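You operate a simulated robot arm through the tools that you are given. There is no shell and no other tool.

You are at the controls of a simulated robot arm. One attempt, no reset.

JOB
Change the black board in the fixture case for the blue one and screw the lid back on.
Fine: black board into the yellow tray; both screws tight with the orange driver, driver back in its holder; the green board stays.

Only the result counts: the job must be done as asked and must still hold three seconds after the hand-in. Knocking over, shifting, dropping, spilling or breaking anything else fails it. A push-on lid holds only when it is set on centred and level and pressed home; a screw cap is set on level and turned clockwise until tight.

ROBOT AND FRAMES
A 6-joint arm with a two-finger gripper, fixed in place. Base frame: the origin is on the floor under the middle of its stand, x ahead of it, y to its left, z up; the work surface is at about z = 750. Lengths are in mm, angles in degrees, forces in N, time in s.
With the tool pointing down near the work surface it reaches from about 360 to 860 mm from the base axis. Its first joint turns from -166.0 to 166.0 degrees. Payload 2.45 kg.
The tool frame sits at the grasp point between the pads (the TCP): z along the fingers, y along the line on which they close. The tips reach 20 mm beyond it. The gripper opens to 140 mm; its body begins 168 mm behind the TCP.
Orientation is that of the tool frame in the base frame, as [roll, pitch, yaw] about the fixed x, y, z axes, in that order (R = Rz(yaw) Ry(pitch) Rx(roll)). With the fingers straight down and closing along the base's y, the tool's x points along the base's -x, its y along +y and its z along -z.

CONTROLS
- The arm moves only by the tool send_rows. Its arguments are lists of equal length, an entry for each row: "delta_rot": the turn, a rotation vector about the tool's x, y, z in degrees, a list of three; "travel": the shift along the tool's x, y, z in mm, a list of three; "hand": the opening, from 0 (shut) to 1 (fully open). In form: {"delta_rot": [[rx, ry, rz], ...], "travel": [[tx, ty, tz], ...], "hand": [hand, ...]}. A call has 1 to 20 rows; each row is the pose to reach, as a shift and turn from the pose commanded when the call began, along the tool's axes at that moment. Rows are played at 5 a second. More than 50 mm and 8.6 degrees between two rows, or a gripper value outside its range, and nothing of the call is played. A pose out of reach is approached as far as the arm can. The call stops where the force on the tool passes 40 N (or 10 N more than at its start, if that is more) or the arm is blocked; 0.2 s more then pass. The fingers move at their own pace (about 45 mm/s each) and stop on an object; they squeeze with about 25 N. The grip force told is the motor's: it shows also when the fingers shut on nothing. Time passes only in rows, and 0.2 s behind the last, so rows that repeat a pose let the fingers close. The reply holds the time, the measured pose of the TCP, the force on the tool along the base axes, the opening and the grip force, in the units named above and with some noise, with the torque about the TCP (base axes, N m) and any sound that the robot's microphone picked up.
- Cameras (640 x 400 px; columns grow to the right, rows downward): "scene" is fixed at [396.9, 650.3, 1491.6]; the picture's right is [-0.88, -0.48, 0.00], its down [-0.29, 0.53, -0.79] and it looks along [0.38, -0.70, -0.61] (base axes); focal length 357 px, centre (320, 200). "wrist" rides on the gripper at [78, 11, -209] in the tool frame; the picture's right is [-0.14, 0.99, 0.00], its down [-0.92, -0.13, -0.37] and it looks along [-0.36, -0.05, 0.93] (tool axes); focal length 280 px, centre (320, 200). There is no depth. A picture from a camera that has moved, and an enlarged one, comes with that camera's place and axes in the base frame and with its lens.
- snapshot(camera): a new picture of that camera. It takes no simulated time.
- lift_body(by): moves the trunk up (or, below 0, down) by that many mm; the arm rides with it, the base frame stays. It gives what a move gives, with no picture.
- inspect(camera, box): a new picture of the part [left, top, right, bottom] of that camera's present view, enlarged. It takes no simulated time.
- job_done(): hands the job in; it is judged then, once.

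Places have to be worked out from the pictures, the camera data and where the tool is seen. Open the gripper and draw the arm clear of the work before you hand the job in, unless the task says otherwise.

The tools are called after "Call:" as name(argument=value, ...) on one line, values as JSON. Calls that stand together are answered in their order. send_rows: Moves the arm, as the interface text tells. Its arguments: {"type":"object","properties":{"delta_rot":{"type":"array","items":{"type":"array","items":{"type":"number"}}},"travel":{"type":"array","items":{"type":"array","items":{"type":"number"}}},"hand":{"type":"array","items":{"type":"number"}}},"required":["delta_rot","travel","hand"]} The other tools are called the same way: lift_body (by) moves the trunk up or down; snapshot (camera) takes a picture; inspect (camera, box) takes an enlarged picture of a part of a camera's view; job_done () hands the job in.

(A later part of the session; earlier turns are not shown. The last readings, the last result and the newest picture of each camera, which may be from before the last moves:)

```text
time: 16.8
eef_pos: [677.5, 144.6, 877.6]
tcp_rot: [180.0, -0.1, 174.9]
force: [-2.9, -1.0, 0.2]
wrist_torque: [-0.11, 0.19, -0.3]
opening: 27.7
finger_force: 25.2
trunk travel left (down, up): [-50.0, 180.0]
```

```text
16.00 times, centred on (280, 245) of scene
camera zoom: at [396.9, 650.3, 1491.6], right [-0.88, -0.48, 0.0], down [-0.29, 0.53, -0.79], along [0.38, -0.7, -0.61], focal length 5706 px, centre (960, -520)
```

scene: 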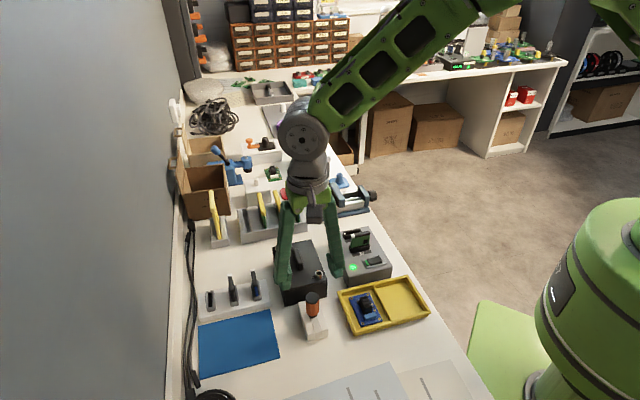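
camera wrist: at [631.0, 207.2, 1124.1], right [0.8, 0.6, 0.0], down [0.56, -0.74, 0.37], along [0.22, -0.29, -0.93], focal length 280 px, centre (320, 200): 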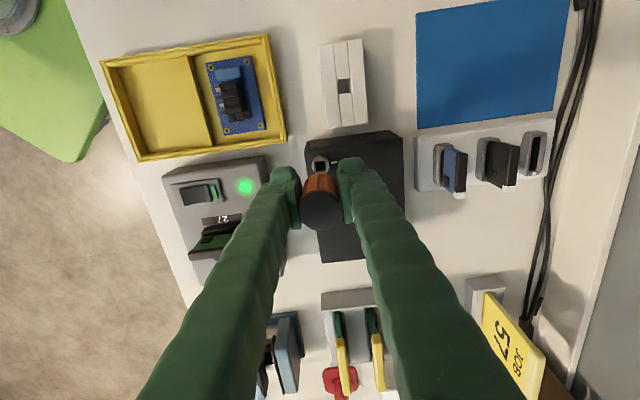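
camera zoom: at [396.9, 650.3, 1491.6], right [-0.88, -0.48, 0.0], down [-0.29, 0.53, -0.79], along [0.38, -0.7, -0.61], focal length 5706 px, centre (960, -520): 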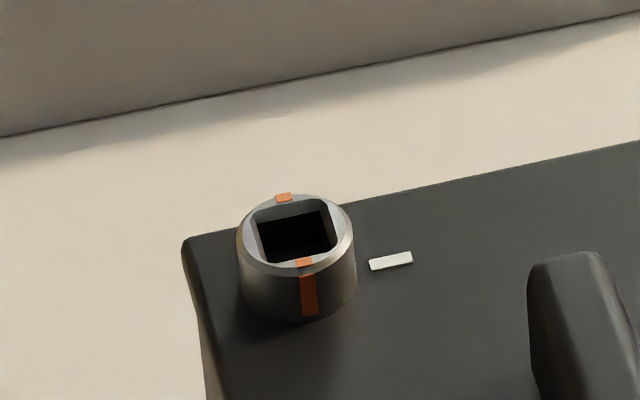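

The case moved by about a millimetre only. I add some down-force (to seat the bit and steady the case) and turn a further 10° to see whether torque rises or it just slips.

Call:
send_rows(delta_rot=[[0, 0, 0], [0, 0, 0], [0, 0, -5], [0, 0, -10], [0, 0, -10]], travel=[[0, 0, 1.0], [0, 0, 1.8], [0, 0, 1.8], [0, 0, 1.8], [0, 0, 1.8]], hand=[0, 0, 0, 0, 0])

Call:
inspect(camera="wrist", box=[286, 135, 354, 195])

Call:
inspect(camera="scene", box=[260, 220, 400, 308])

```text
time: 18.0
eef_pos: [677.7, 145.5, 877.9]
tcp_rot: [-179.9, 0.1, -174.8]
force: [-1.0, -4.3, 7.0]
wrist_torque: [-0.09, 0.02, -0.36]
opening: 28.1
finger_force: 25.3
trunk travel left (down, up): [-50.0, 180.0]
```

```text
6.67 times, centred on (320, 165) of wrist
camera zoom: at [599.9, 148.8, 1085.4], right [0.05, 1.0, 0.0], down [0.93, -0.05, 0.37], along [0.37, -0.02, -0.93], focal length 1869 px, centre (320, 433)
```

zoom: 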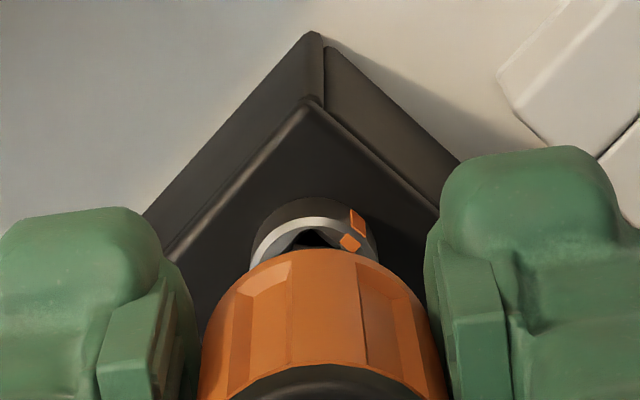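

```text
4.55 times, centred on (330, 264) of scene
camera zoom: at [396.9, 650.3, 1491.6], right [-0.88, -0.48, 0.0], down [-0.29, 0.53, -0.79], along [0.38, -0.7, -0.61], focal length 1621 px, centre (274, -91)
```

zoom: 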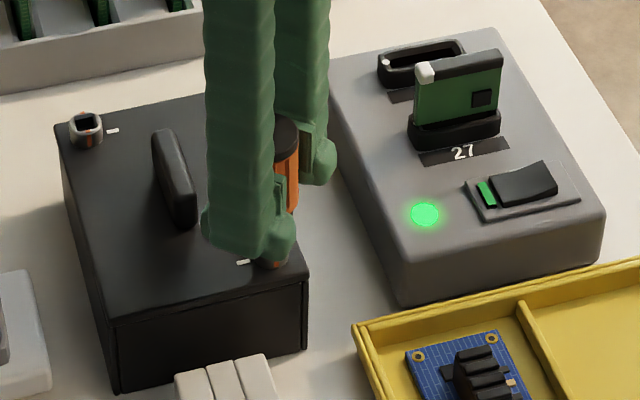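

Counter-clockwise it only slips (0.36 Nm) against a hard stop. The marks stand across the ticks on both screws, so they may actually be in the open position already; I test gently the other way to feel for a stop.

Call:
send_rows(delta_rot=[[0, 0, 7], [0, 0, 14], [0, 0, 21], [0, 0, 28], [0, 0, 35], [0, 0, 35]], travel=[[0, 0, -0.5], [0, 0, -0.5], [0, 0, -0.5], [0, 0, -0.5], [0, 0, -0.5], [0, 0, -0.5]], hand=[0, 0, 0, 0, 0, 0])

Call:
inspect(camera="wrist", box=[286, 135, 354, 195])

Call:
inspect(camera="scene", box=[308, 250, 332, 282])

```text
time: 19.4
eef_pos: [677.4, 145.1, 877.0]
tcp_rot: [-180.0, 0.0, 149.9]
force: [-0.7, 2.3, 4.0]
wrist_torque: [0.1, -0.03, -0.01]
opening: 28.4
finger_force: 25.2
trunk travel left (down, up): [-50.0, 180.0]
```

```text
6.67 times, centred on (320, 165) of wrist
camera zoom: at [616.0, 193.9, 1085.5], right [0.62, 0.79, 0.0], down [0.73, -0.57, 0.37], along [0.29, -0.23, -0.93], focal length 1869 px, centre (320, 433)
```

zoom: 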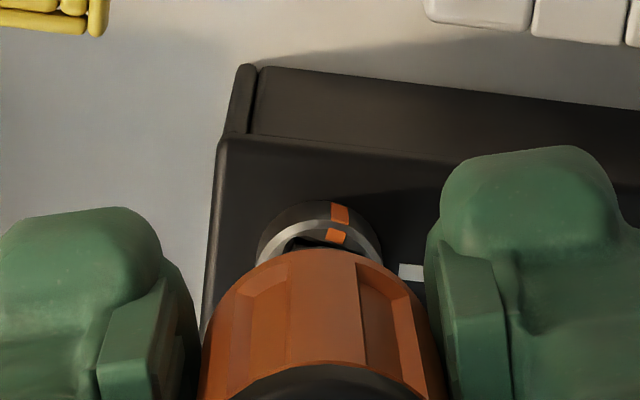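

```text
12.50 times, centred on (320, 266) of scene
camera zoom: at [396.9, 650.3, 1491.6], right [-0.88, -0.48, 0.0], down [-0.29, 0.53, -0.79], along [0.38, -0.7, -0.61], focal length 4458 px, centre (320, -625)
```

zoom: 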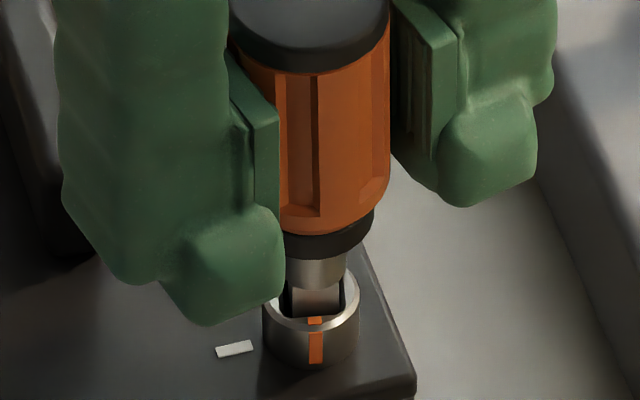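

The screw mark appears to have swung about 10° clockwise with almost no torque. I turn a little further clockwise to confirm whether the screw is free in that direction.

Call:
send_rows(delta_rot=[[0, 0, 6], [0, 0, 12], [0, 0, 18], [0, 0, 18]], travel=[[0, 0, 0], [0, 0, 0], [0, 0, 0], [0, 0, 0]], hand=[0, 0, 0, 0])

Call:
inspect(camera="wrist", box=[286, 135, 354, 195])

Call:
inspect(camera="scene", box=[308, 250, 332, 282])

```text
time: 20.4
eef_pos: [676.8, 144.5, 876.5]
tcp_rot: [-180.0, 0.0, 131.9]
force: [0.5, 0.5, -1.4]
wrist_torque: [0.02, 0.03, -0.02]
opening: 28.1
finger_force: 25.0
trunk travel left (down, up): [-50.0, 180.0]
```

```text
6.67 times, centred on (320, 165) of wrist
camera zoom: at [633.9, 210.2, 1086.3], right [0.83, 0.56, 0.0], down [0.52, -0.77, 0.37], along [0.21, -0.31, -0.93], focal length 1869 px, centre (320, 433)
```

zoom: 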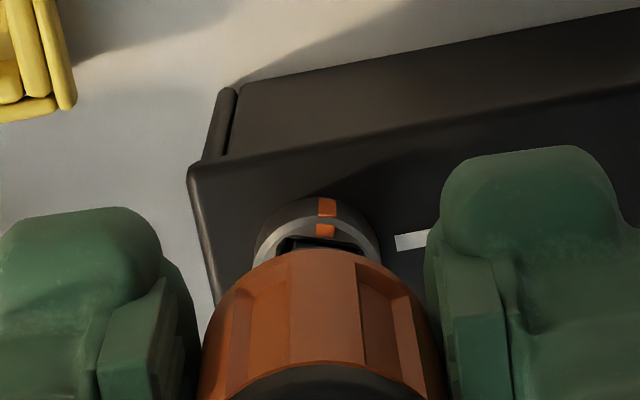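

```text
12.50 times, centred on (320, 266) of scene
camera zoom: at [396.9, 650.3, 1491.6], right [-0.88, -0.48, 0.0], down [-0.29, 0.53, -0.79], along [0.38, -0.7, -0.61], focal length 4458 px, centre (320, -625)
```

zoom: 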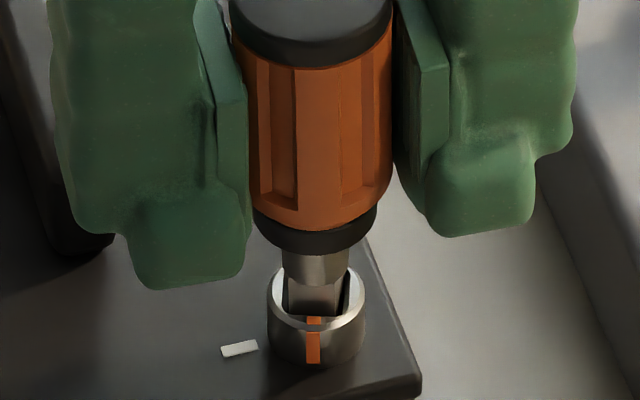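

The screw turns freely clockwise (mark now ~20° on, zero torque), so it was sitting at its open stop. I check whether the lid or case has been nudged.

Call:
inspect(camera="scene", box=[260, 220, 400, 308])

Call:
inspect(camera="scene", box=[310, 265, 340, 305])

Call:
snapshot(camera="wrist")

```text
4.55 times, centred on (330, 264) of scene
camera zoom: at [396.9, 650.3, 1491.6], right [-0.88, -0.48, 0.0], down [-0.29, 0.53, -0.79], along [0.38, -0.7, -0.61], focal length 1621 px, centre (274, -91)
```

zoom: 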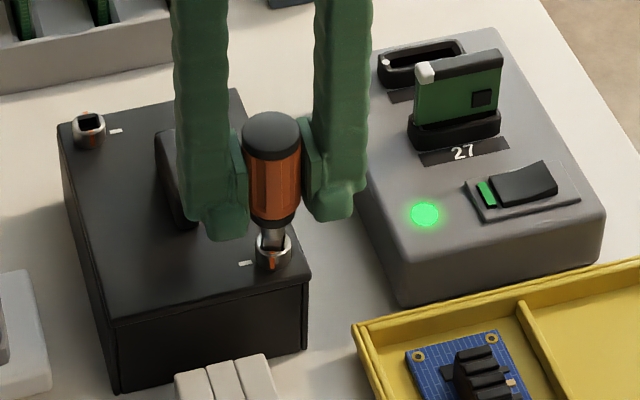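

```text
10.00 times, centred on (325, 285) of scene
camera zoom: at [396.9, 650.3, 1491.6], right [-0.88, -0.48, 0.0], down [-0.29, 0.53, -0.79], along [0.38, -0.7, -0.61], focal length 3566 px, centre (270, -650)
```

zoom: 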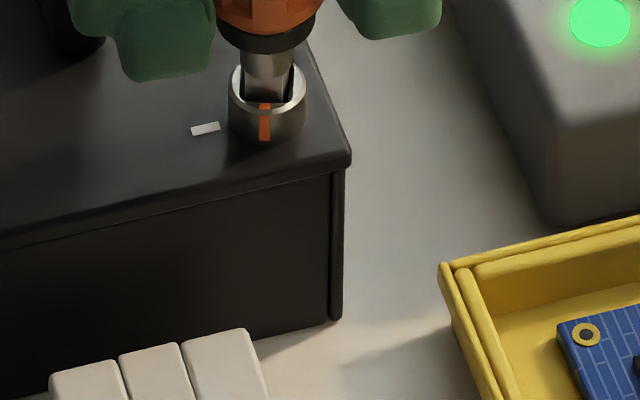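

```text
taken
camera wrist: at [633.9, 210.2, 1086.3], right [0.83, 0.56, 0.0], down [0.52, -0.77, 0.37], along [0.21, -0.31, -0.93], focal length 280 px, centre (320, 200)
```

wrist: 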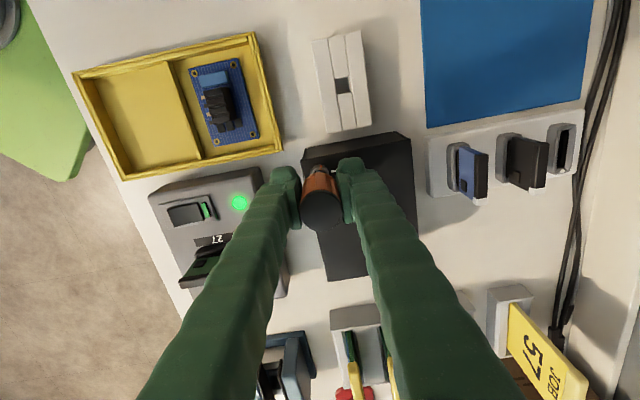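

The lid (not the case body) has been nudged ~1.5 mm, so it is loose. I turn the screw back counter-clockwise to its open stop while easing the position back.

Call:
send_rows(delta_rot=[[0, 0, 0], [0, 0, -7], [0, 0, -14], [0, 0, -21], [0, 0, -28], [0, 0, -35], [0, 0, -42], [0, 0, -42]], travel=[[0.9, 0.9, 0], [0.9, 0.9, 0], [0.9, 0.9, 0], [0.9, 0.9, 0], [0.9, 0.9, 0], [0.9, 0.9, 0], [0.9, 0.9, 0], [0.9, 0.9, 0]], hand=[0, 0, 0, 0, 0, 0, 0, 0])

Call:
inspect(camera="wrist", box=[286, 135, 354, 195])

Call:
inspect(camera="scene", box=[308, 250, 332, 282])

```text
time: 22.2
eef_pos: [677.4, 146.1, 875.9]
tcp_rot: [180.0, 0.1, 174.1]
force: [2.4, -1.0, 4.2]
wrist_torque: [-0.02, -0.07, -0.04]
opening: 28.5
finger_force: 24.9
trunk travel left (down, up): [-50.0, 180.0]
```

```text
6.67 times, centred on (320, 165) of wrist
camera zoom: at [601.6, 165.4, 1085.4], right [0.24, 0.97, 0.0], down [0.9, -0.22, 0.37], along [0.36, -0.09, -0.93], focal length 1869 px, centre (320, 433)
```

zoom: 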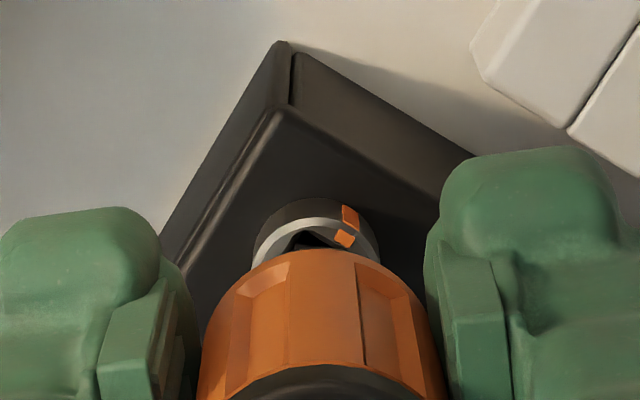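

```text
12.50 times, centred on (320, 266) of scene
camera zoom: at [396.9, 650.3, 1491.6], right [-0.88, -0.48, 0.0], down [-0.29, 0.53, -0.79], along [0.38, -0.7, -0.61], focal length 4458 px, centre (320, -625)
```

zoom: 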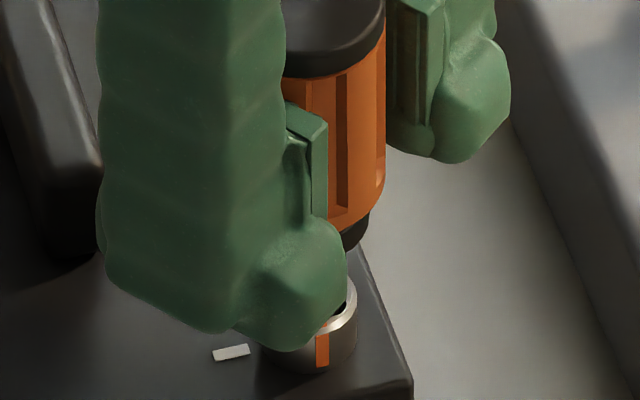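

The mark is back near its original position. I nudge a few degrees further to its stop, then withdraw the driver straight up.

Call:
send_rows(delta_rot=[[0, 0, -6], [0, 0, -6], [0, 0, 0], [0, 0, 0], [0, 0, 0], [0, 0, 0], [0, 0, 0], [0, 0, 0]], travel=[[0, 0, 0], [0, 0, 0], [0, 0, -1], [0, 0, -6], [0, 0, -14], [0, 0, -25], [0, 0, -40], [0, 0, -40]], hand=[0, 0, 0, 0, 0, 0, 0, 0])

Call:
snapshot(camera="wrist")

Call:
inspect(camera="scene", box=[260, 220, 360, 308])

```text
time: 24.0
eef_pos: [678.0, 147.0, 916.7]
tcp_rot: [179.9, 0.0, 174.0]
force: [0.8, -0.2, -0.7]
wrist_torque: [0.06, -0.01, 0.0]
opening: 28.2
finger_force: 25.2
trunk travel left (down, up): [-50.0, 180.0]
```

```text
taken
camera wrist: at [602.1, 165.5, 1125.1], right [0.24, 0.97, 0.0], down [0.9, -0.22, 0.37], along [0.36, -0.09, -0.93], focal length 280 px, centre (320, 200)
```

wrist: 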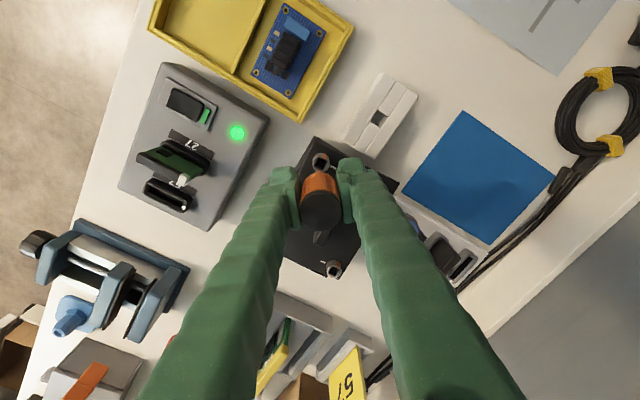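

```text
4.55 times, centred on (310, 264) of scene
camera zoom: at [396.9, 650.3, 1491.6], right [-0.88, -0.48, 0.0], down [-0.29, 0.53, -0.79], along [0.38, -0.7, -0.61], focal length 1621 px, centre (366, -91)
```

zoom: 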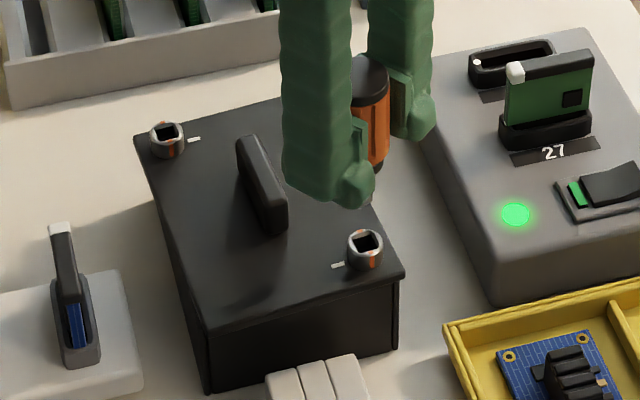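

Driver is out; the near screw is back at its starting mark. I take the driver back over its holder, turning the hand so the bit lines up with the square hole (driver slipped ~28° in the pads).

Call:
send_rows(delta_rot=[[0, 0, 3], [0, 0, 7], [0, 0, 11], [0, 0, 11], [0, 0, 11]], travel=[[12, 25, 0], [24, 50, 10], [36.5, 77, 26], [36.5, 77, 26], [36.5, 77, 26]], hand=[0, 0, 0, 0, 0])

Call:
snapshot(camera="wrist")

Call:
inspect(camera="scene", box=[290, 250, 340, 320])

```text
time: 25.2
eef_pos: [652.2, 226.8, 889.1]
tcp_rot: [180.0, 0.0, 163.0]
force: [-0.2, 0.0, -0.5]
wrist_torque: [0.05, 0.04, -0.03]
opening: 28.3
finger_force: 25.4
trunk travel left (down, up): [-50.0, 180.0]
```

```text
taken
camera wrist: at [581.3, 260.4, 1097.9], right [0.42, 0.91, 0.0], down [0.84, -0.39, 0.37], along [0.33, -0.16, -0.93], focal length 280 px, centre (320, 200)
```

wrist: 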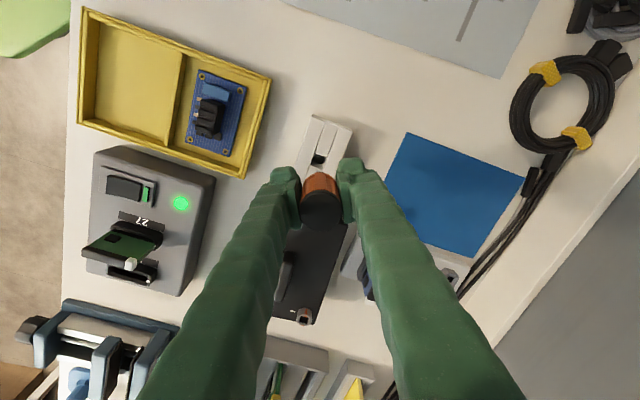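

```text
5.71 times, centred on (315, 285) of scene
camera zoom: at [396.9, 650.3, 1491.6], right [-0.88, -0.48, 0.0], down [-0.29, 0.53, -0.79], along [0.38, -0.7, -0.61], focal length 2038 px, centre (349, -286)
```

zoom: 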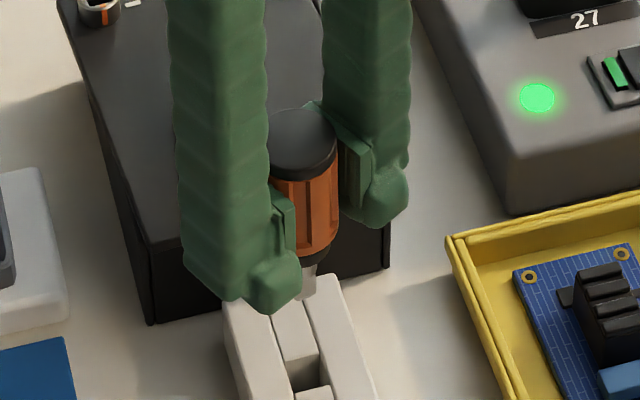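

Call:
inspect(camera="wrist", box=[290, 130, 350, 180])

Call:
inspect(camera="scene", box=[302, 285, 332, 325])

```text
8.00 times, centred on (320, 155) of wrist
camera zoom: at [581.3, 260.4, 1097.9], right [0.42, 0.91, 0.0], down [0.84, -0.39, 0.37], along [0.33, -0.16, -0.93], focal length 2243 px, centre (320, 560)
```

zoom: 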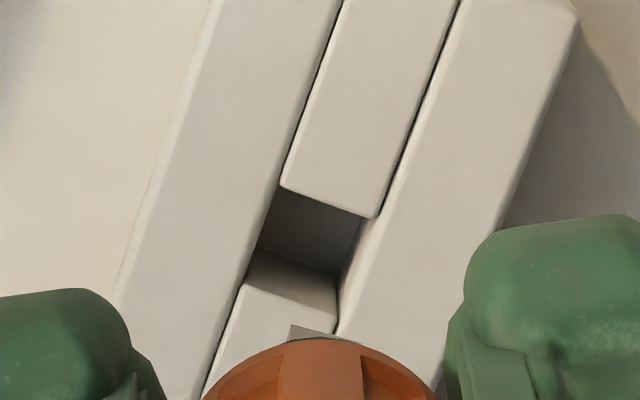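

```text
10.00 times, centred on (317, 305) of scene
camera zoom: at [396.9, 650.3, 1491.6], right [-0.88, -0.48, 0.0], down [-0.29, 0.53, -0.79], along [0.38, -0.7, -0.61], focal length 3566 px, centre (350, -850)
```

zoom: 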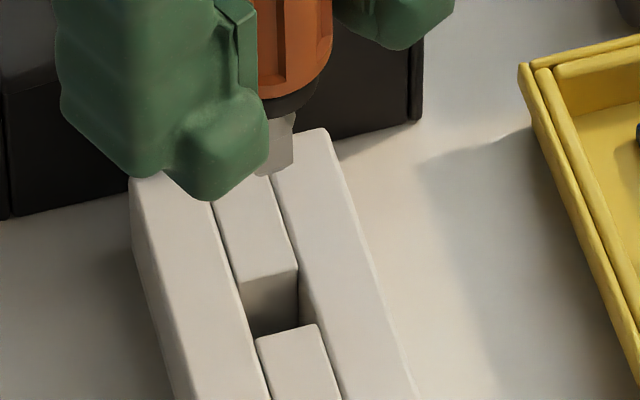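

The hole is visible just ahead of the driver. I correct about 2.4 mm back to the recorded home position, turn 6° for bit alignment, and lower until the tip is just above the holder, then check.

Call:
send_rows(delta_rot=[[0, 0, 3], [0, 0, 6], [0, 0, 6], [0, 0, 6], [0, 0, 6], [0, 0, 6]], travel=[[2.3, -0.6, 0], [2.3, -0.6, 12], [2.3, -0.6, 24], [2.3, -0.6, 36], [2.3, -0.6, 46], [2.3, -0.6, 46]], hand=[0, 0, 0, 0, 0, 0])

Call:
inspect(camera="wrist", box=[290, 140, 350, 190])

Call:
inspect(camera="scene", box=[300, 290, 330, 330])

```text
time: 26.6
eef_pos: [646.2, 226.1, 844.2]
tcp_rot: [179.9, 0.0, 157.0]
force: [0.0, -0.5, -0.1]
wrist_torque: [0.01, -0.04, 0.0]
opening: 28.1
finger_force: 25.1
trunk travel left (down, up): [-50.0, 180.0]
```

```text
8.00 times, centred on (320, 165) of wrist
camera zoom: at [579.8, 266.0, 1054.5], right [0.51, 0.86, 0.0], down [0.8, -0.48, 0.37], along [0.32, -0.19, -0.93], focal length 2243 px, centre (320, 480)
```

zoom: 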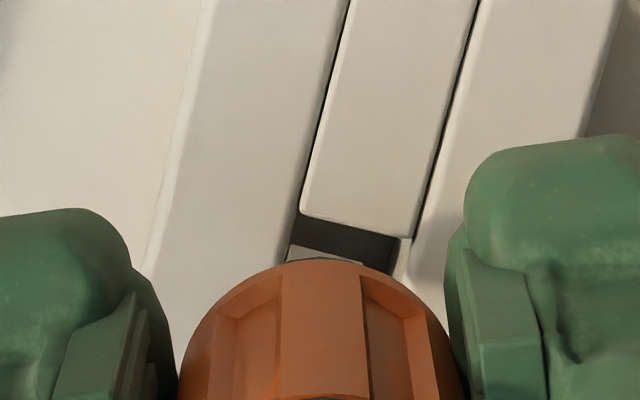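

```text
10.00 times, centred on (315, 310) of scene
camera zoom: at [396.9, 650.3, 1491.6], right [-0.88, -0.48, 0.0], down [-0.29, 0.53, -0.79], along [0.38, -0.7, -0.61], focal length 3566 px, centre (370, -900)
```

zoom: 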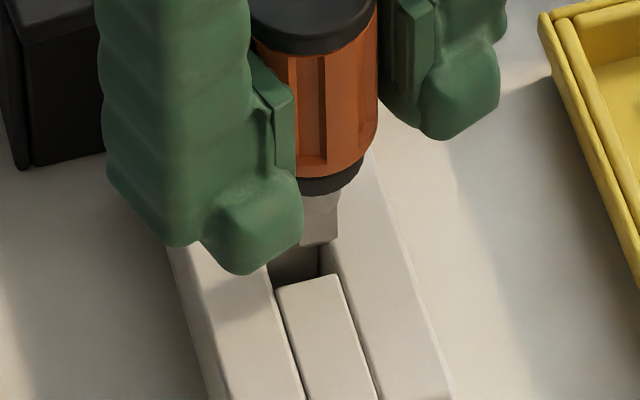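

I'm about 3.5 mm off towards the robot side. I correct sideways at this height and re-check before inserting.

Call:
send_rows(delta_rot=[[0, 0, 0], [0, 0, 0], [0, 0, 0]], travel=[[-1.0, 1.5, 0], [-2.2, 3.1, 0], [-2.2, 3.1, 0]], hand=[0, 0, 0])

Call:
inspect(camera="wrist", box=[290, 140, 350, 190])

Call:
inspect(camera="scene", box=[300, 290, 330, 330])

```text
time: 27.4
eef_pos: [650.3, 229.0, 844.7]
tcp_rot: [-180.0, 0.0, 157.0]
force: [0.3, -0.5, -0.3]
wrist_torque: [0.04, -0.03, 0.01]
opening: 28.3
finger_force: 25.4
trunk travel left (down, up): [-50.0, 180.0]
```

```text
8.00 times, centred on (320, 165) of wrist
camera zoom: at [583.7, 269.2, 1054.3], right [0.51, 0.86, 0.0], down [0.8, -0.48, 0.37], along [0.32, -0.19, -0.93], focal length 2243 px, centre (320, 480)
```

zoom: 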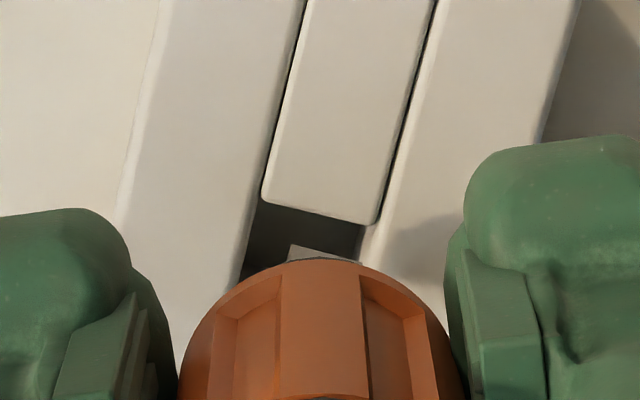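

```text
10.00 times, centred on (315, 310) of scene
camera zoom: at [396.9, 650.3, 1491.6], right [-0.88, -0.48, 0.0], down [-0.29, 0.53, -0.79], along [0.38, -0.7, -0.61], focal length 3566 px, centre (370, -900)
```

zoom: 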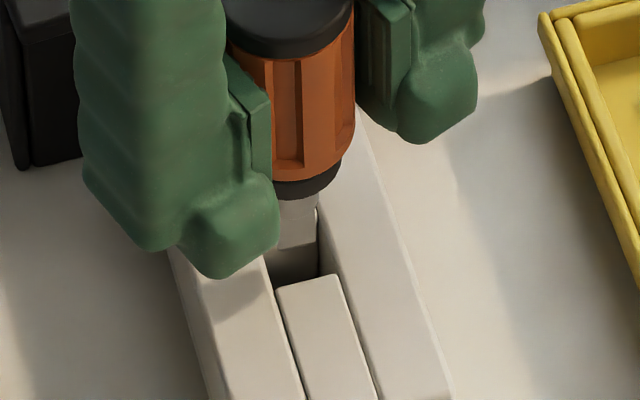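

Now nearly centred over the hole; small correction and descend gently toward the seated height, watching the force.

Call:
send_rows(delta_rot=[[0, 0, 0], [0, 0, 0], [0, 0, 0], [0, 0, 0], [0, 0, 0]], travel=[[0.2, -1.3, 0], [0.2, -1.3, 4], [0.2, -1.3, 8], [0.2, -1.3, 12], [0.2, -1.3, 12]], hand=[0, 0, 0, 0, 0])

Call:
inspect(camera="wrist", box=[290, 140, 350, 190])

Call:
inspect(camera="scene", box=[300, 290, 330, 330])

```text
time: 28.6
eef_pos: [650.5, 228.2, 832.1]
tcp_rot: [180.0, 0.0, 157.0]
force: [0.7, -0.1, -0.6]
wrist_torque: [0.02, 0.0, -0.01]
opening: 28.1
finger_force: 25.0
trunk travel left (down, up): [-50.0, 180.0]
```

```text
8.00 times, centred on (320, 165) of wrist
camera zoom: at [583.8, 268.8, 1040.5], right [0.51, 0.86, 0.0], down [0.8, -0.48, 0.37], along [0.32, -0.19, -0.93], focal length 2243 px, centre (320, 480)
```

zoom: 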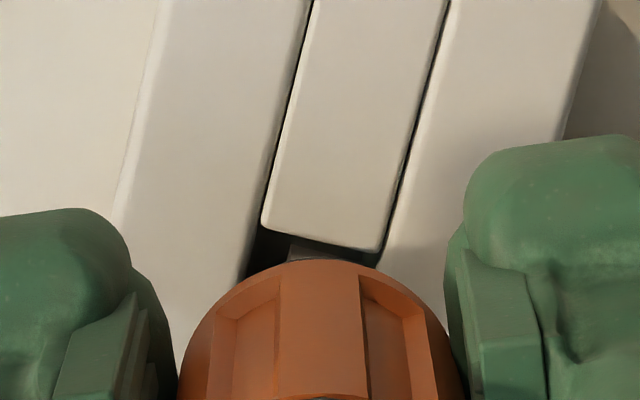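

```text
10.00 times, centred on (315, 310) of scene
camera zoom: at [396.9, 650.3, 1491.6], right [-0.88, -0.48, 0.0], down [-0.29, 0.53, -0.79], along [0.38, -0.7, -0.61], focal length 3566 px, centre (370, -900)
```

zoom: 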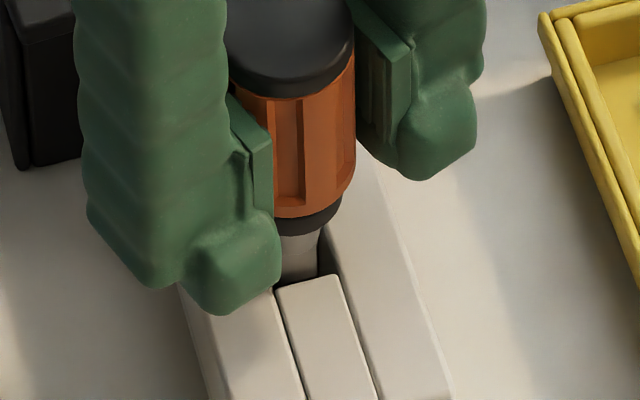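

The bit is entering the hole with no contact force. I make a further ~1.5 mm sideways correction and continue down.

Call:
send_rows(delta_rot=[[0, 0, 0], [0, 0, 0], [0, 0, 0], [0, 0, 0], [0, 0, 0], [0, 0, 0]], travel=[[-0.4, -1.6, 0], [-0.4, -1.6, 3], [-0.4, -1.6, 6], [-0.4, -1.6, 9], [-0.4, -1.6, 12], [-0.4, -1.6, 12]], hand=[0, 0, 0, 0, 0, 0])

Call:
inspect(camera="wrist", box=[290, 140, 350, 190])

Call:
inspect(camera="scene", box=[300, 290, 330, 330])

```text
time: 30.0
eef_pos: [650.3, 227.1, 820.2]
tcp_rot: [179.9, 0.0, 157.0]
force: [0.3, 0.1, -1.3]
wrist_torque: [-0.03, -0.03, 0.0]
opening: 28.3
finger_force: 24.8
trunk travel left (down, up): [-50.0, 180.0]
```

```text
8.00 times, centred on (320, 165) of wrist
camera zoom: at [583.4, 267.0, 1029.0], right [0.51, 0.86, 0.0], down [0.8, -0.48, 0.37], along [0.32, -0.19, -0.93], focal length 2243 px, centre (320, 480)
```

zoom: 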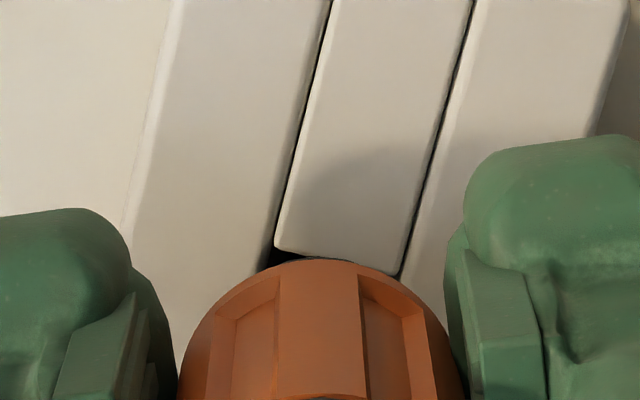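

```text
10.00 times, centred on (315, 310) of scene
camera zoom: at [396.9, 650.3, 1491.6], right [-0.88, -0.48, 0.0], down [-0.29, 0.53, -0.79], along [0.38, -0.7, -0.61], focal length 3566 px, centre (370, -900)
```

zoom: 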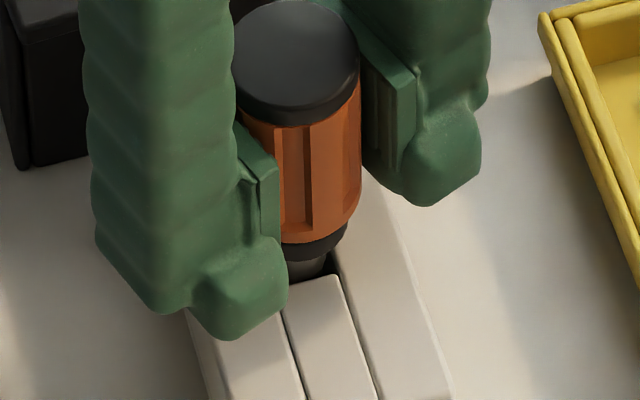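

Collar is entering with no contact. I continue down in small steps to seat it.

Call:
send_rows(delta_rot=[[0, 0, 0], [0, 0, 0], [0, 0, 0], [0, 0, 0]], travel=[[0, 0, 1.5], [0, 0, 3], [0, 0, 4.5], [0, 0, 4.5]], hand=[0, 0, 0, 0])

Call:
inspect(camera="scene", box=[300, 290, 330, 330])

```text
time: 31.0
eef_pos: [648.2, 226.6, 816.4]
tcp_rot: [180.0, 0.0, 157.0]
force: [0.6, 0.6, -0.6]
wrist_torque: [0.01, -0.01, 0.0]
opening: 27.7
finger_force: 25.3
trunk travel left (down, up): [-50.0, 180.0]
```

```text
10.00 times, centred on (315, 310) of scene
camera zoom: at [396.9, 650.3, 1491.6], right [-0.88, -0.48, 0.0], down [-0.29, 0.53, -0.79], along [0.38, -0.7, -0.61], focal length 3566 px, centre (370, -900)
```

zoom: 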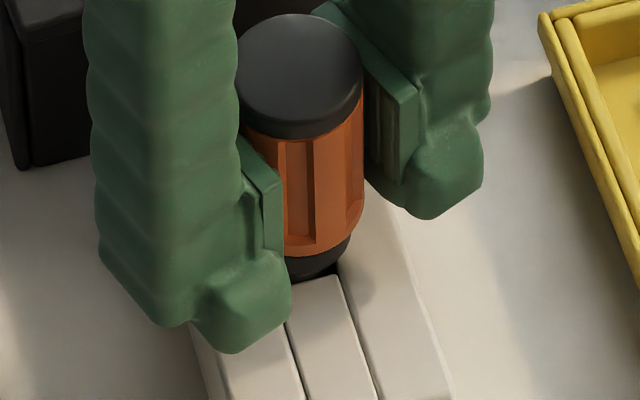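

Call:
send_rows(delta_rot=[[0, 0, 0], [0, 0, 0], [0, 0, 0], [0, 0, 0]], travel=[[0, 0, 1], [0, 0, 2.2], [0, 0, 3.4], [0, 0, 3.4]], hand=[0, 0, 0, 0])

Call:
inspect(camera="scene", box=[300, 290, 330, 330])

```text
time: 32.0
eef_pos: [650.4, 226.8, 812.1]
tcp_rot: [-180.0, 0.0, 157.0]
force: [-0.3, -2.7, 5.5]
wrist_torque: [-0.09, 0.04, -0.04]
opening: 28.2
finger_force: 24.9
trunk travel left (down, up): [-50.0, 180.0]
```

```text
10.00 times, centred on (315, 310) of scene
camera zoom: at [396.9, 650.3, 1491.6], right [-0.88, -0.48, 0.0], down [-0.29, 0.53, -0.79], along [0.38, -0.7, -0.61], focal length 3566 px, centre (370, -900)
```

zoom: 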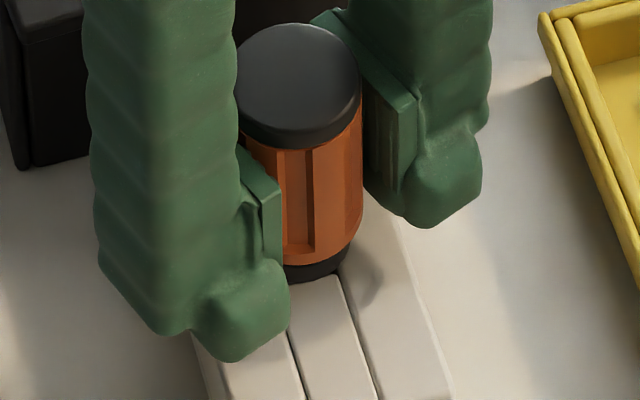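

Contact at 5.5 N, z≈812: the driver is seated on its holder. I open the gripper and rise clear.

Call:
send_rows(delta_rot=[[0, 0, 0], [0, 0, 0], [0, 0, 0], [0, 0, 0], [0, 0, 0], [0, 0, 0], [0, 0, 0], [0, 0, 0], [0, 0, 0]], travel=[[0, 0, -0.5], [0, 0, -0.5], [0, 0, -0.5], [0, 0, -0.5], [0, 0, -20], [0, 0, -45], [0, 0, -75], [0, 0, -110], [0, 0, -110]], hand=[0.3, 0.4, 0.4, 0.4, 0.4, 0.4, 0.4, 0.4, 0.4])

Call:
snapshot(camera="wrist")

Call:
inspect(camera="scene", box=[260, 220, 400, 330])

```text
time: 34.0
eef_pos: [650.1, 226.9, 923.6]
tcp_rot: [179.9, 0.0, 156.9]
force: [-1.4, 0.2, 0.0]
wrist_torque: [0.04, -0.03, 0.04]
opening: 56.2
finger_force: 0.0
trunk travel left (down, up): [-50.0, 180.0]
```

```text
taken
camera wrist: at [583.9, 266.7, 1133.3], right [0.51, 0.86, 0.0], down [0.8, -0.48, 0.37], along [0.32, -0.19, -0.93], focal length 280 px, centre (320, 200)
```

wrist: 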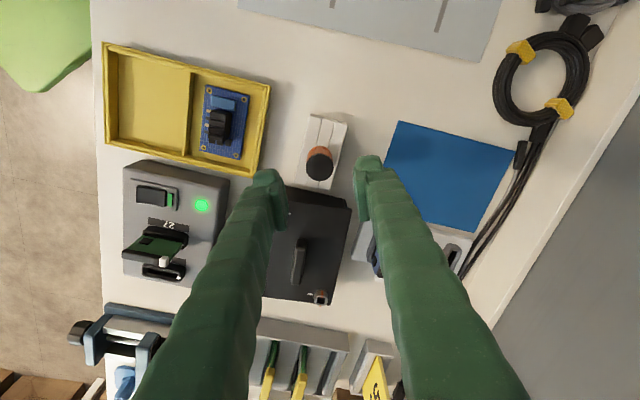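

```text
3.64 times, centred on (330, 275) of scene
camera zoom: at [396.9, 650.3, 1491.6], right [-0.88, -0.48, 0.0], down [-0.29, 0.53, -0.79], along [0.38, -0.7, -0.61], focal length 1297 px, centre (284, -73)
```

zoom: 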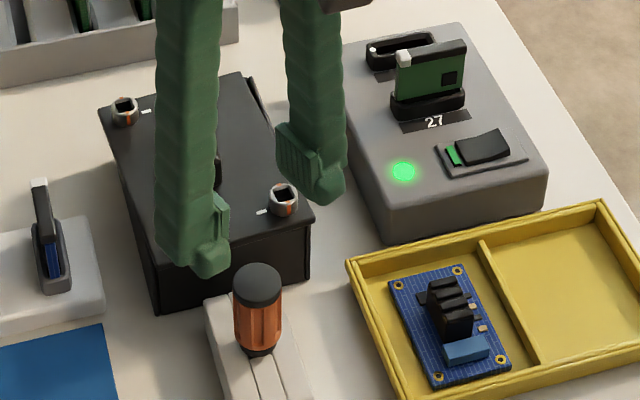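

Driver is standing in its holder. Next I go above the lid handle at the lid centre, turned to close across it.

Call:
send_rows(delta_rot=[[0, 0, 4.4], [0, 0, 8.8], [0, 0, 13.2], [0, 0, 17.6], [0, 0, 22], [0, 0, 22], [0, 0, 22]], travel=[[-25, -10, 0], [-50, -20, 0], [-75, -30, 0], [-100, -40, 0], [-123.1, -49.9, 0], [-123.1, -49.9, 0], [-123.1, -49.9, 0]], hand=[0.5, 0.5, 0.5, 0.5, 0.5, 0.5, 0.5])

Call:
snapshot(camera="wrist")

Call:
inspect(camera="scene", box=[260, 220, 360, 308])

```text
time: 35.6
eef_pos: [744.4, 131.8, 921.2]
tcp_rot: [-180.0, -0.1, 135.0]
force: [0.7, 0.7, 0.1]
wrist_torque: [-0.01, -0.03, 0.0]
opening: 70.0
finger_force: 0.0
trunk travel left (down, up): [-50.0, 180.0]
```

```text
taken
camera wrist: at [697.3, 194.3, 1130.3], right [0.8, 0.6, 0.0], down [0.56, -0.74, 0.37], along [0.22, -0.29, -0.93], focal length 280 px, centre (320, 200)
```

wrist: 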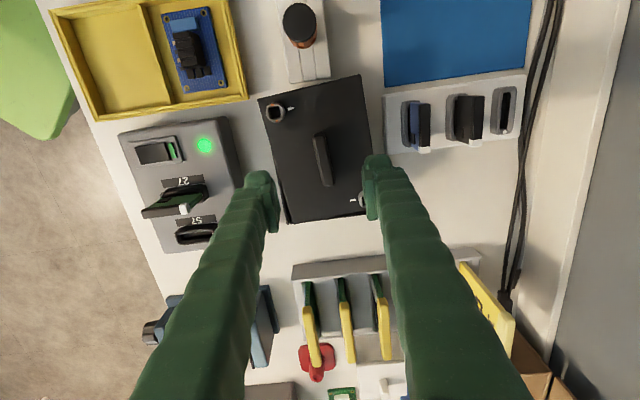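

```text
4.55 times, centred on (310, 264) of scene
camera zoom: at [396.9, 650.3, 1491.6], right [-0.88, -0.48, 0.0], down [-0.29, 0.53, -0.79], along [0.38, -0.7, -0.61], focal length 1621 px, centre (366, -91)
```

zoom: 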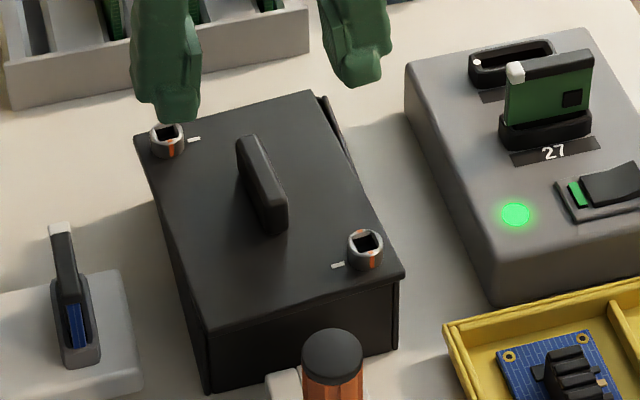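

The lid sits slightly rotated on the case now, which confirms it's not fastened. I zoom in on the handle to centre the grasp.

Call:
inspect(camera="wrist", box=[255, 70, 385, 230])

Call:
inspect(camera="scene", box=[280, 235, 330, 295])

```text
2.50 times, centred on (320, 150) of wrist
camera zoom: at [697.3, 194.3, 1130.3], right [0.8, 0.6, 0.0], down [0.56, -0.74, 0.37], along [0.22, -0.29, -0.93], focal length 701 px, centre (320, 325)
```

zoom: 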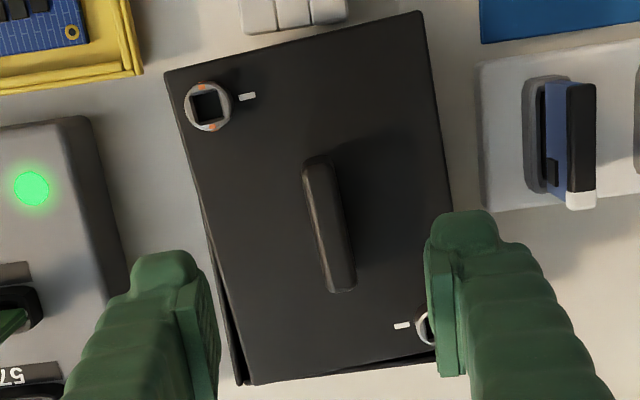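

```text
6.67 times, centred on (305, 265) of scene
camera zoom: at [396.9, 650.3, 1491.6], right [-0.88, -0.48, 0.0], down [-0.29, 0.53, -0.79], along [0.38, -0.7, -0.61], focal length 2378 px, centre (420, -233)
```

zoom: 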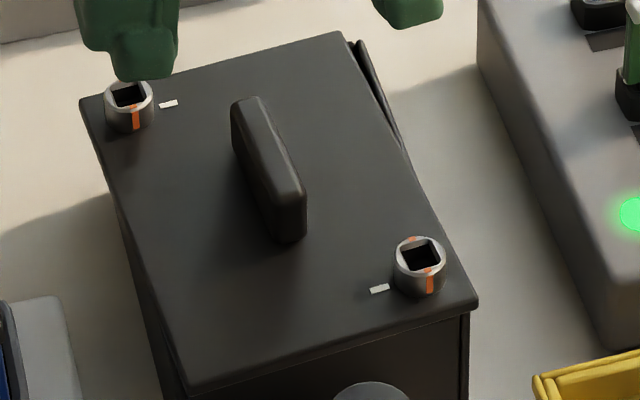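

The lid has been twisted ~5° about the near screw; handle now at ≈ (740,143), top z≈845. I align to it, lower to just above handle height and check.

Call:
send_rows(delta_rot=[[0, 0, -2], [0, 0, -5], [0, 0, -5], [0, 0, -5], [0, 0, -5]], travel=[[6, 3, 10], [12, 5.4, 25], [12, 5.4, 40], [12, 5.4, 53], [12, 5.4, 53]], hand=[0.5, 0.5, 0.5, 0.5, 0.5])

Call:
snapshot(camera="wrist")

Call:
inspect(camera="scene", box=[265, 225, 345, 300])

```text
time: 36.8
eef_pos: [737.9, 143.8, 869.3]
tcp_rot: [180.0, -0.1, 140.0]
force: [-0.7, 0.6, -0.4]
wrist_torque: [-0.02, -0.01, -0.02]
opening: 69.6
finger_force: 0.1
trunk travel left (down, up): [-50.0, 180.0]
```

```text
taken
camera wrist: at [686.8, 202.5, 1078.1], right [0.74, 0.67, 0.0], down [0.62, -0.69, 0.37], along [0.25, -0.27, -0.93], focal length 280 px, centre (320, 200)
```

wrist: 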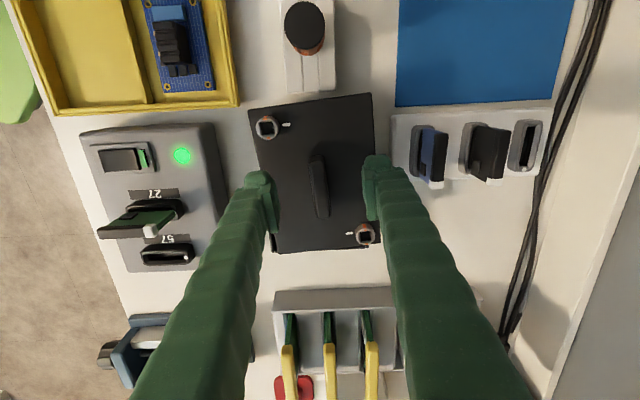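

```text
5.33 times, centred on (305, 262) of scene
camera zoom: at [396.9, 650.3, 1491.6], right [-0.88, -0.48, 0.0], down [-0.29, 0.53, -0.79], along [0.38, -0.7, -0.61], focal length 1902 px, centre (400, -133)
```

zoom: 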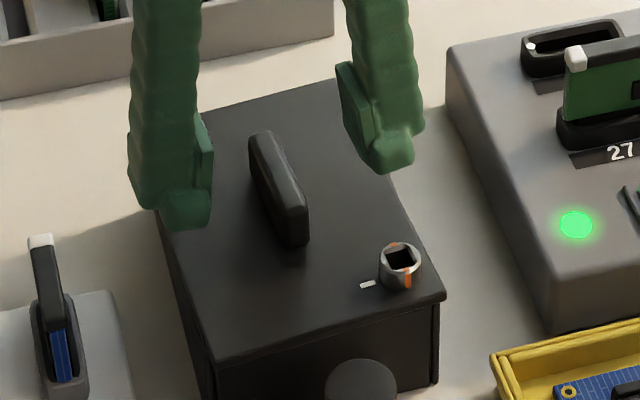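

Call:
inspect(camera="wrist", box=[270, 140, 370, 230])

```text
4.44 times, centred on (320, 185) of wrist
camera zoom: at [686.8, 202.5, 1078.1], right [0.74, 0.67, 0.0], down [0.62, -0.69, 0.37], along [0.25, -0.27, -0.93], focal length 1246 px, centre (320, 267)
```

zoom: 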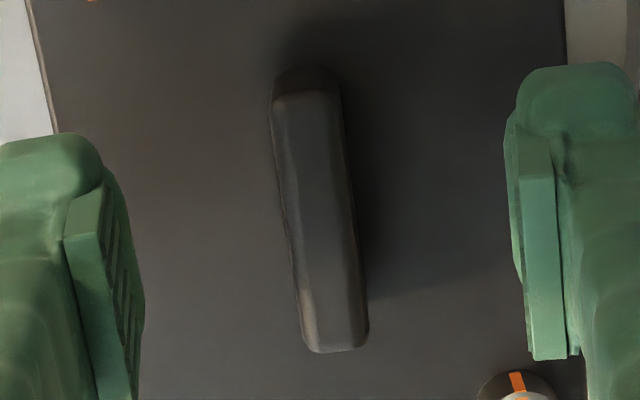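

Handle is centred between the pads. I descend to grip height (tips ~4 mm above the lid) and close.

Call:
send_rows(delta_rot=[[0, 0, 2], [0, 0, 2], [0, 0, 2], [0, 0, 2], [0, 0, 2], [0, 0, 2], [0, 0, 2], [0, 0, 2]], travel=[[-1.5, 0, 7], [-1.5, 0, 14], [-1.5, 0, 21], [-1.5, 0, 27], [-1.5, 0, 27], [-1.5, 0, 27], [-1.5, 0, 27], [-1.5, 0, 27]], hand=[0.5, 0.5, 0.5, 0.5, 0.3, 0, 0, 0])

Call:
inspect(camera="scene", box=[265, 225, 345, 300])

Call:
snapshot(camera="wrist")

```text
time: 38.6
eef_pos: [739.6, 143.2, 843.1]
tcp_rot: [-180.0, 0.0, 138.0]
force: [-0.1, -0.4, 0.5]
wrist_torque: [0.01, 0.0, 0.04]
opening: 12.7
finger_force: 23.8
trunk travel left (down, up): [-50.0, 180.0]
```

```text
5.33 times, centred on (305, 262) of scene
camera zoom: at [396.9, 650.3, 1491.6], right [-0.88, -0.48, 0.0], down [-0.29, 0.53, -0.79], along [0.38, -0.7, -0.61], focal length 1902 px, centre (400, -133)
```

zoom: 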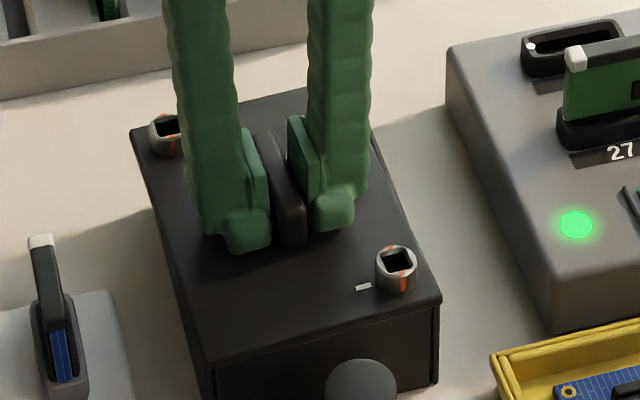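

```text
taken
camera wrist: at [690.4, 203.3, 1051.6], right [0.76, 0.64, 0.0], down [0.6, -0.71, 0.37], along [0.24, -0.28, -0.93], focal length 280 px, centre (320, 200)
```

wrist: 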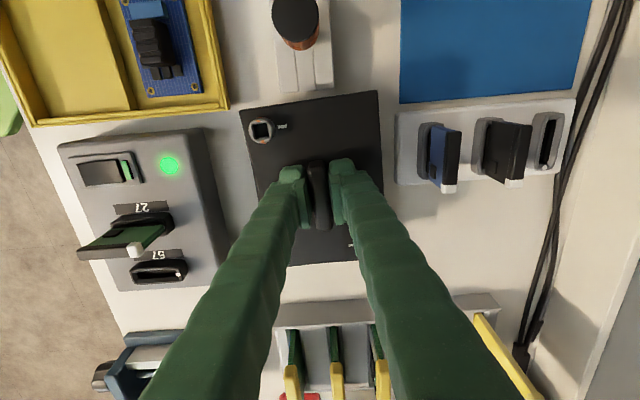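

Handle gripped (12.7 mm). I lift 6 mm slowly to feel whether the lid comes free.

Call:
send_rows(delta_rot=[[0, 0, 0], [0, 0, 0], [0, 0, 0], [0, 0, 0]], travel=[[0, 0, -2], [0, 0, -4], [0, 0, -6], [0, 0, -6]], hand=[0, 0, 0, 0])

Call:
inspect(camera="scene", box=[265, 225, 345, 300])

```text
time: 39.6
eef_pos: [740.1, 143.4, 849.7]
tcp_rot: [-179.9, -0.1, 138.0]
force: [-1.0, 0.5, -2.0]
wrist_torque: [0.0, 0.0, -0.03]
opening: 12.8
finger_force: 24.7
trunk travel left (down, up): [-50.0, 180.0]
```

```text
5.33 times, centred on (305, 262) of scene
camera zoom: at [396.9, 650.3, 1491.6], right [-0.88, -0.48, 0.0], down [-0.29, 0.53, -0.79], along [0.38, -0.7, -0.61], focal length 1902 px, centre (400, -133)
```

zoom: 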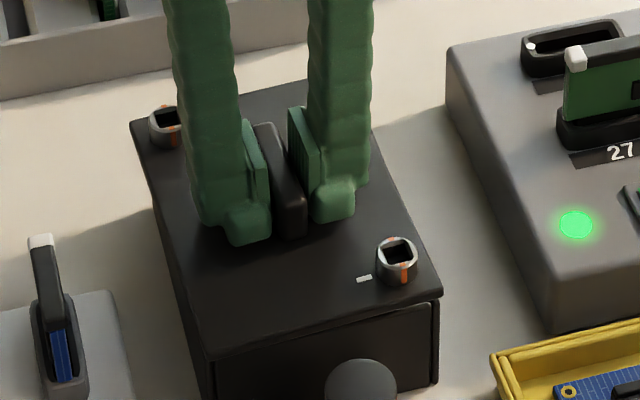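

The lid lifts freely (~0.2 kg). I raise it well clear and look inside the case and at the lid's underside.

Call:
send_rows(delta_rot=[[0, 0, 0], [0, 0, 0], [0, 0, 0], [0, 0, 0], [0, 0, 0], [0, 0, 0]], travel=[[0, 0, -15], [0, 0, -35], [0, 0, -60], [0, 0, -90], [0, 0, -120], [0, 0, -120]], hand=[0, 0, 0, 0, 0, 0])

Call:
snapshot(camera="scene")

Call:
inspect(camera="scene", box=[250, 180, 350, 300])

Call:
snapshot(camera="wrist")

```text
time: 41.0
eef_pos: [739.5, 142.7, 967.7]
tcp_rot: [-180.0, 0.0, 138.0]
force: [-1.1, 0.8, -0.7]
wrist_torque: [0.0, -0.02, 0.0]
opening: 12.6
finger_force: 24.5
trunk travel left (down, up): [-50.0, 180.0]
```

```text
taken
```

scene: 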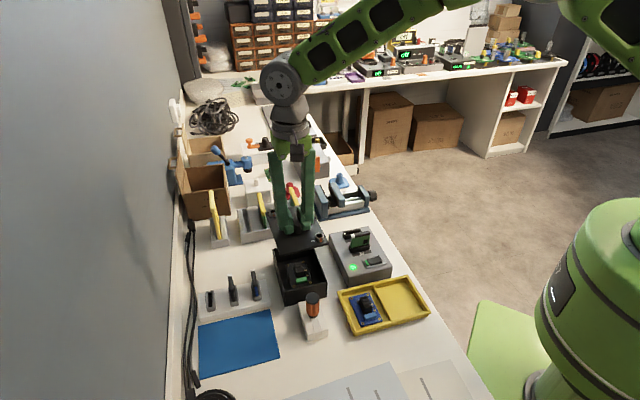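

```text
3.33 times, centred on (300, 240) of scene
camera zoom: at [396.9, 650.3, 1491.6], right [-0.88, -0.48, 0.0], down [-0.29, 0.53, -0.79], along [0.38, -0.7, -0.61], focal length 1189 px, centre (387, 67)
```

zoom: 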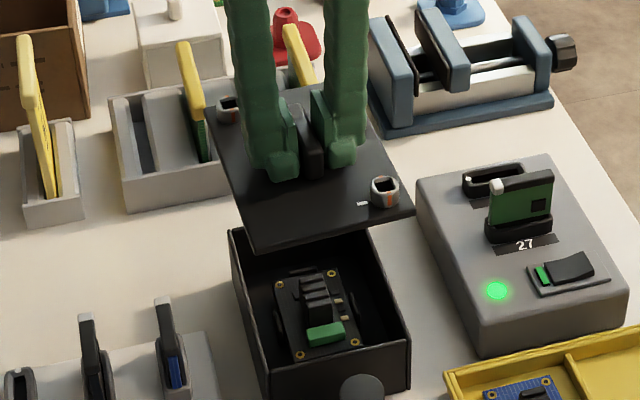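

```text
taken
camera wrist: at [690.0, 202.8, 1176.5], right [0.76, 0.64, 0.0], down [0.6, -0.71, 0.37], along [0.24, -0.28, -0.93], focal length 280 px, centre (320, 200)
```

wrist: 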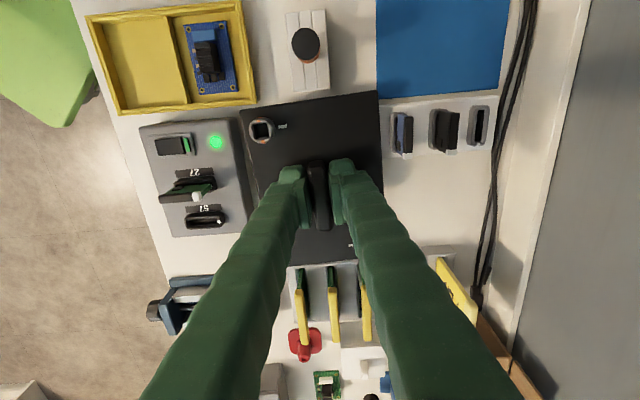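

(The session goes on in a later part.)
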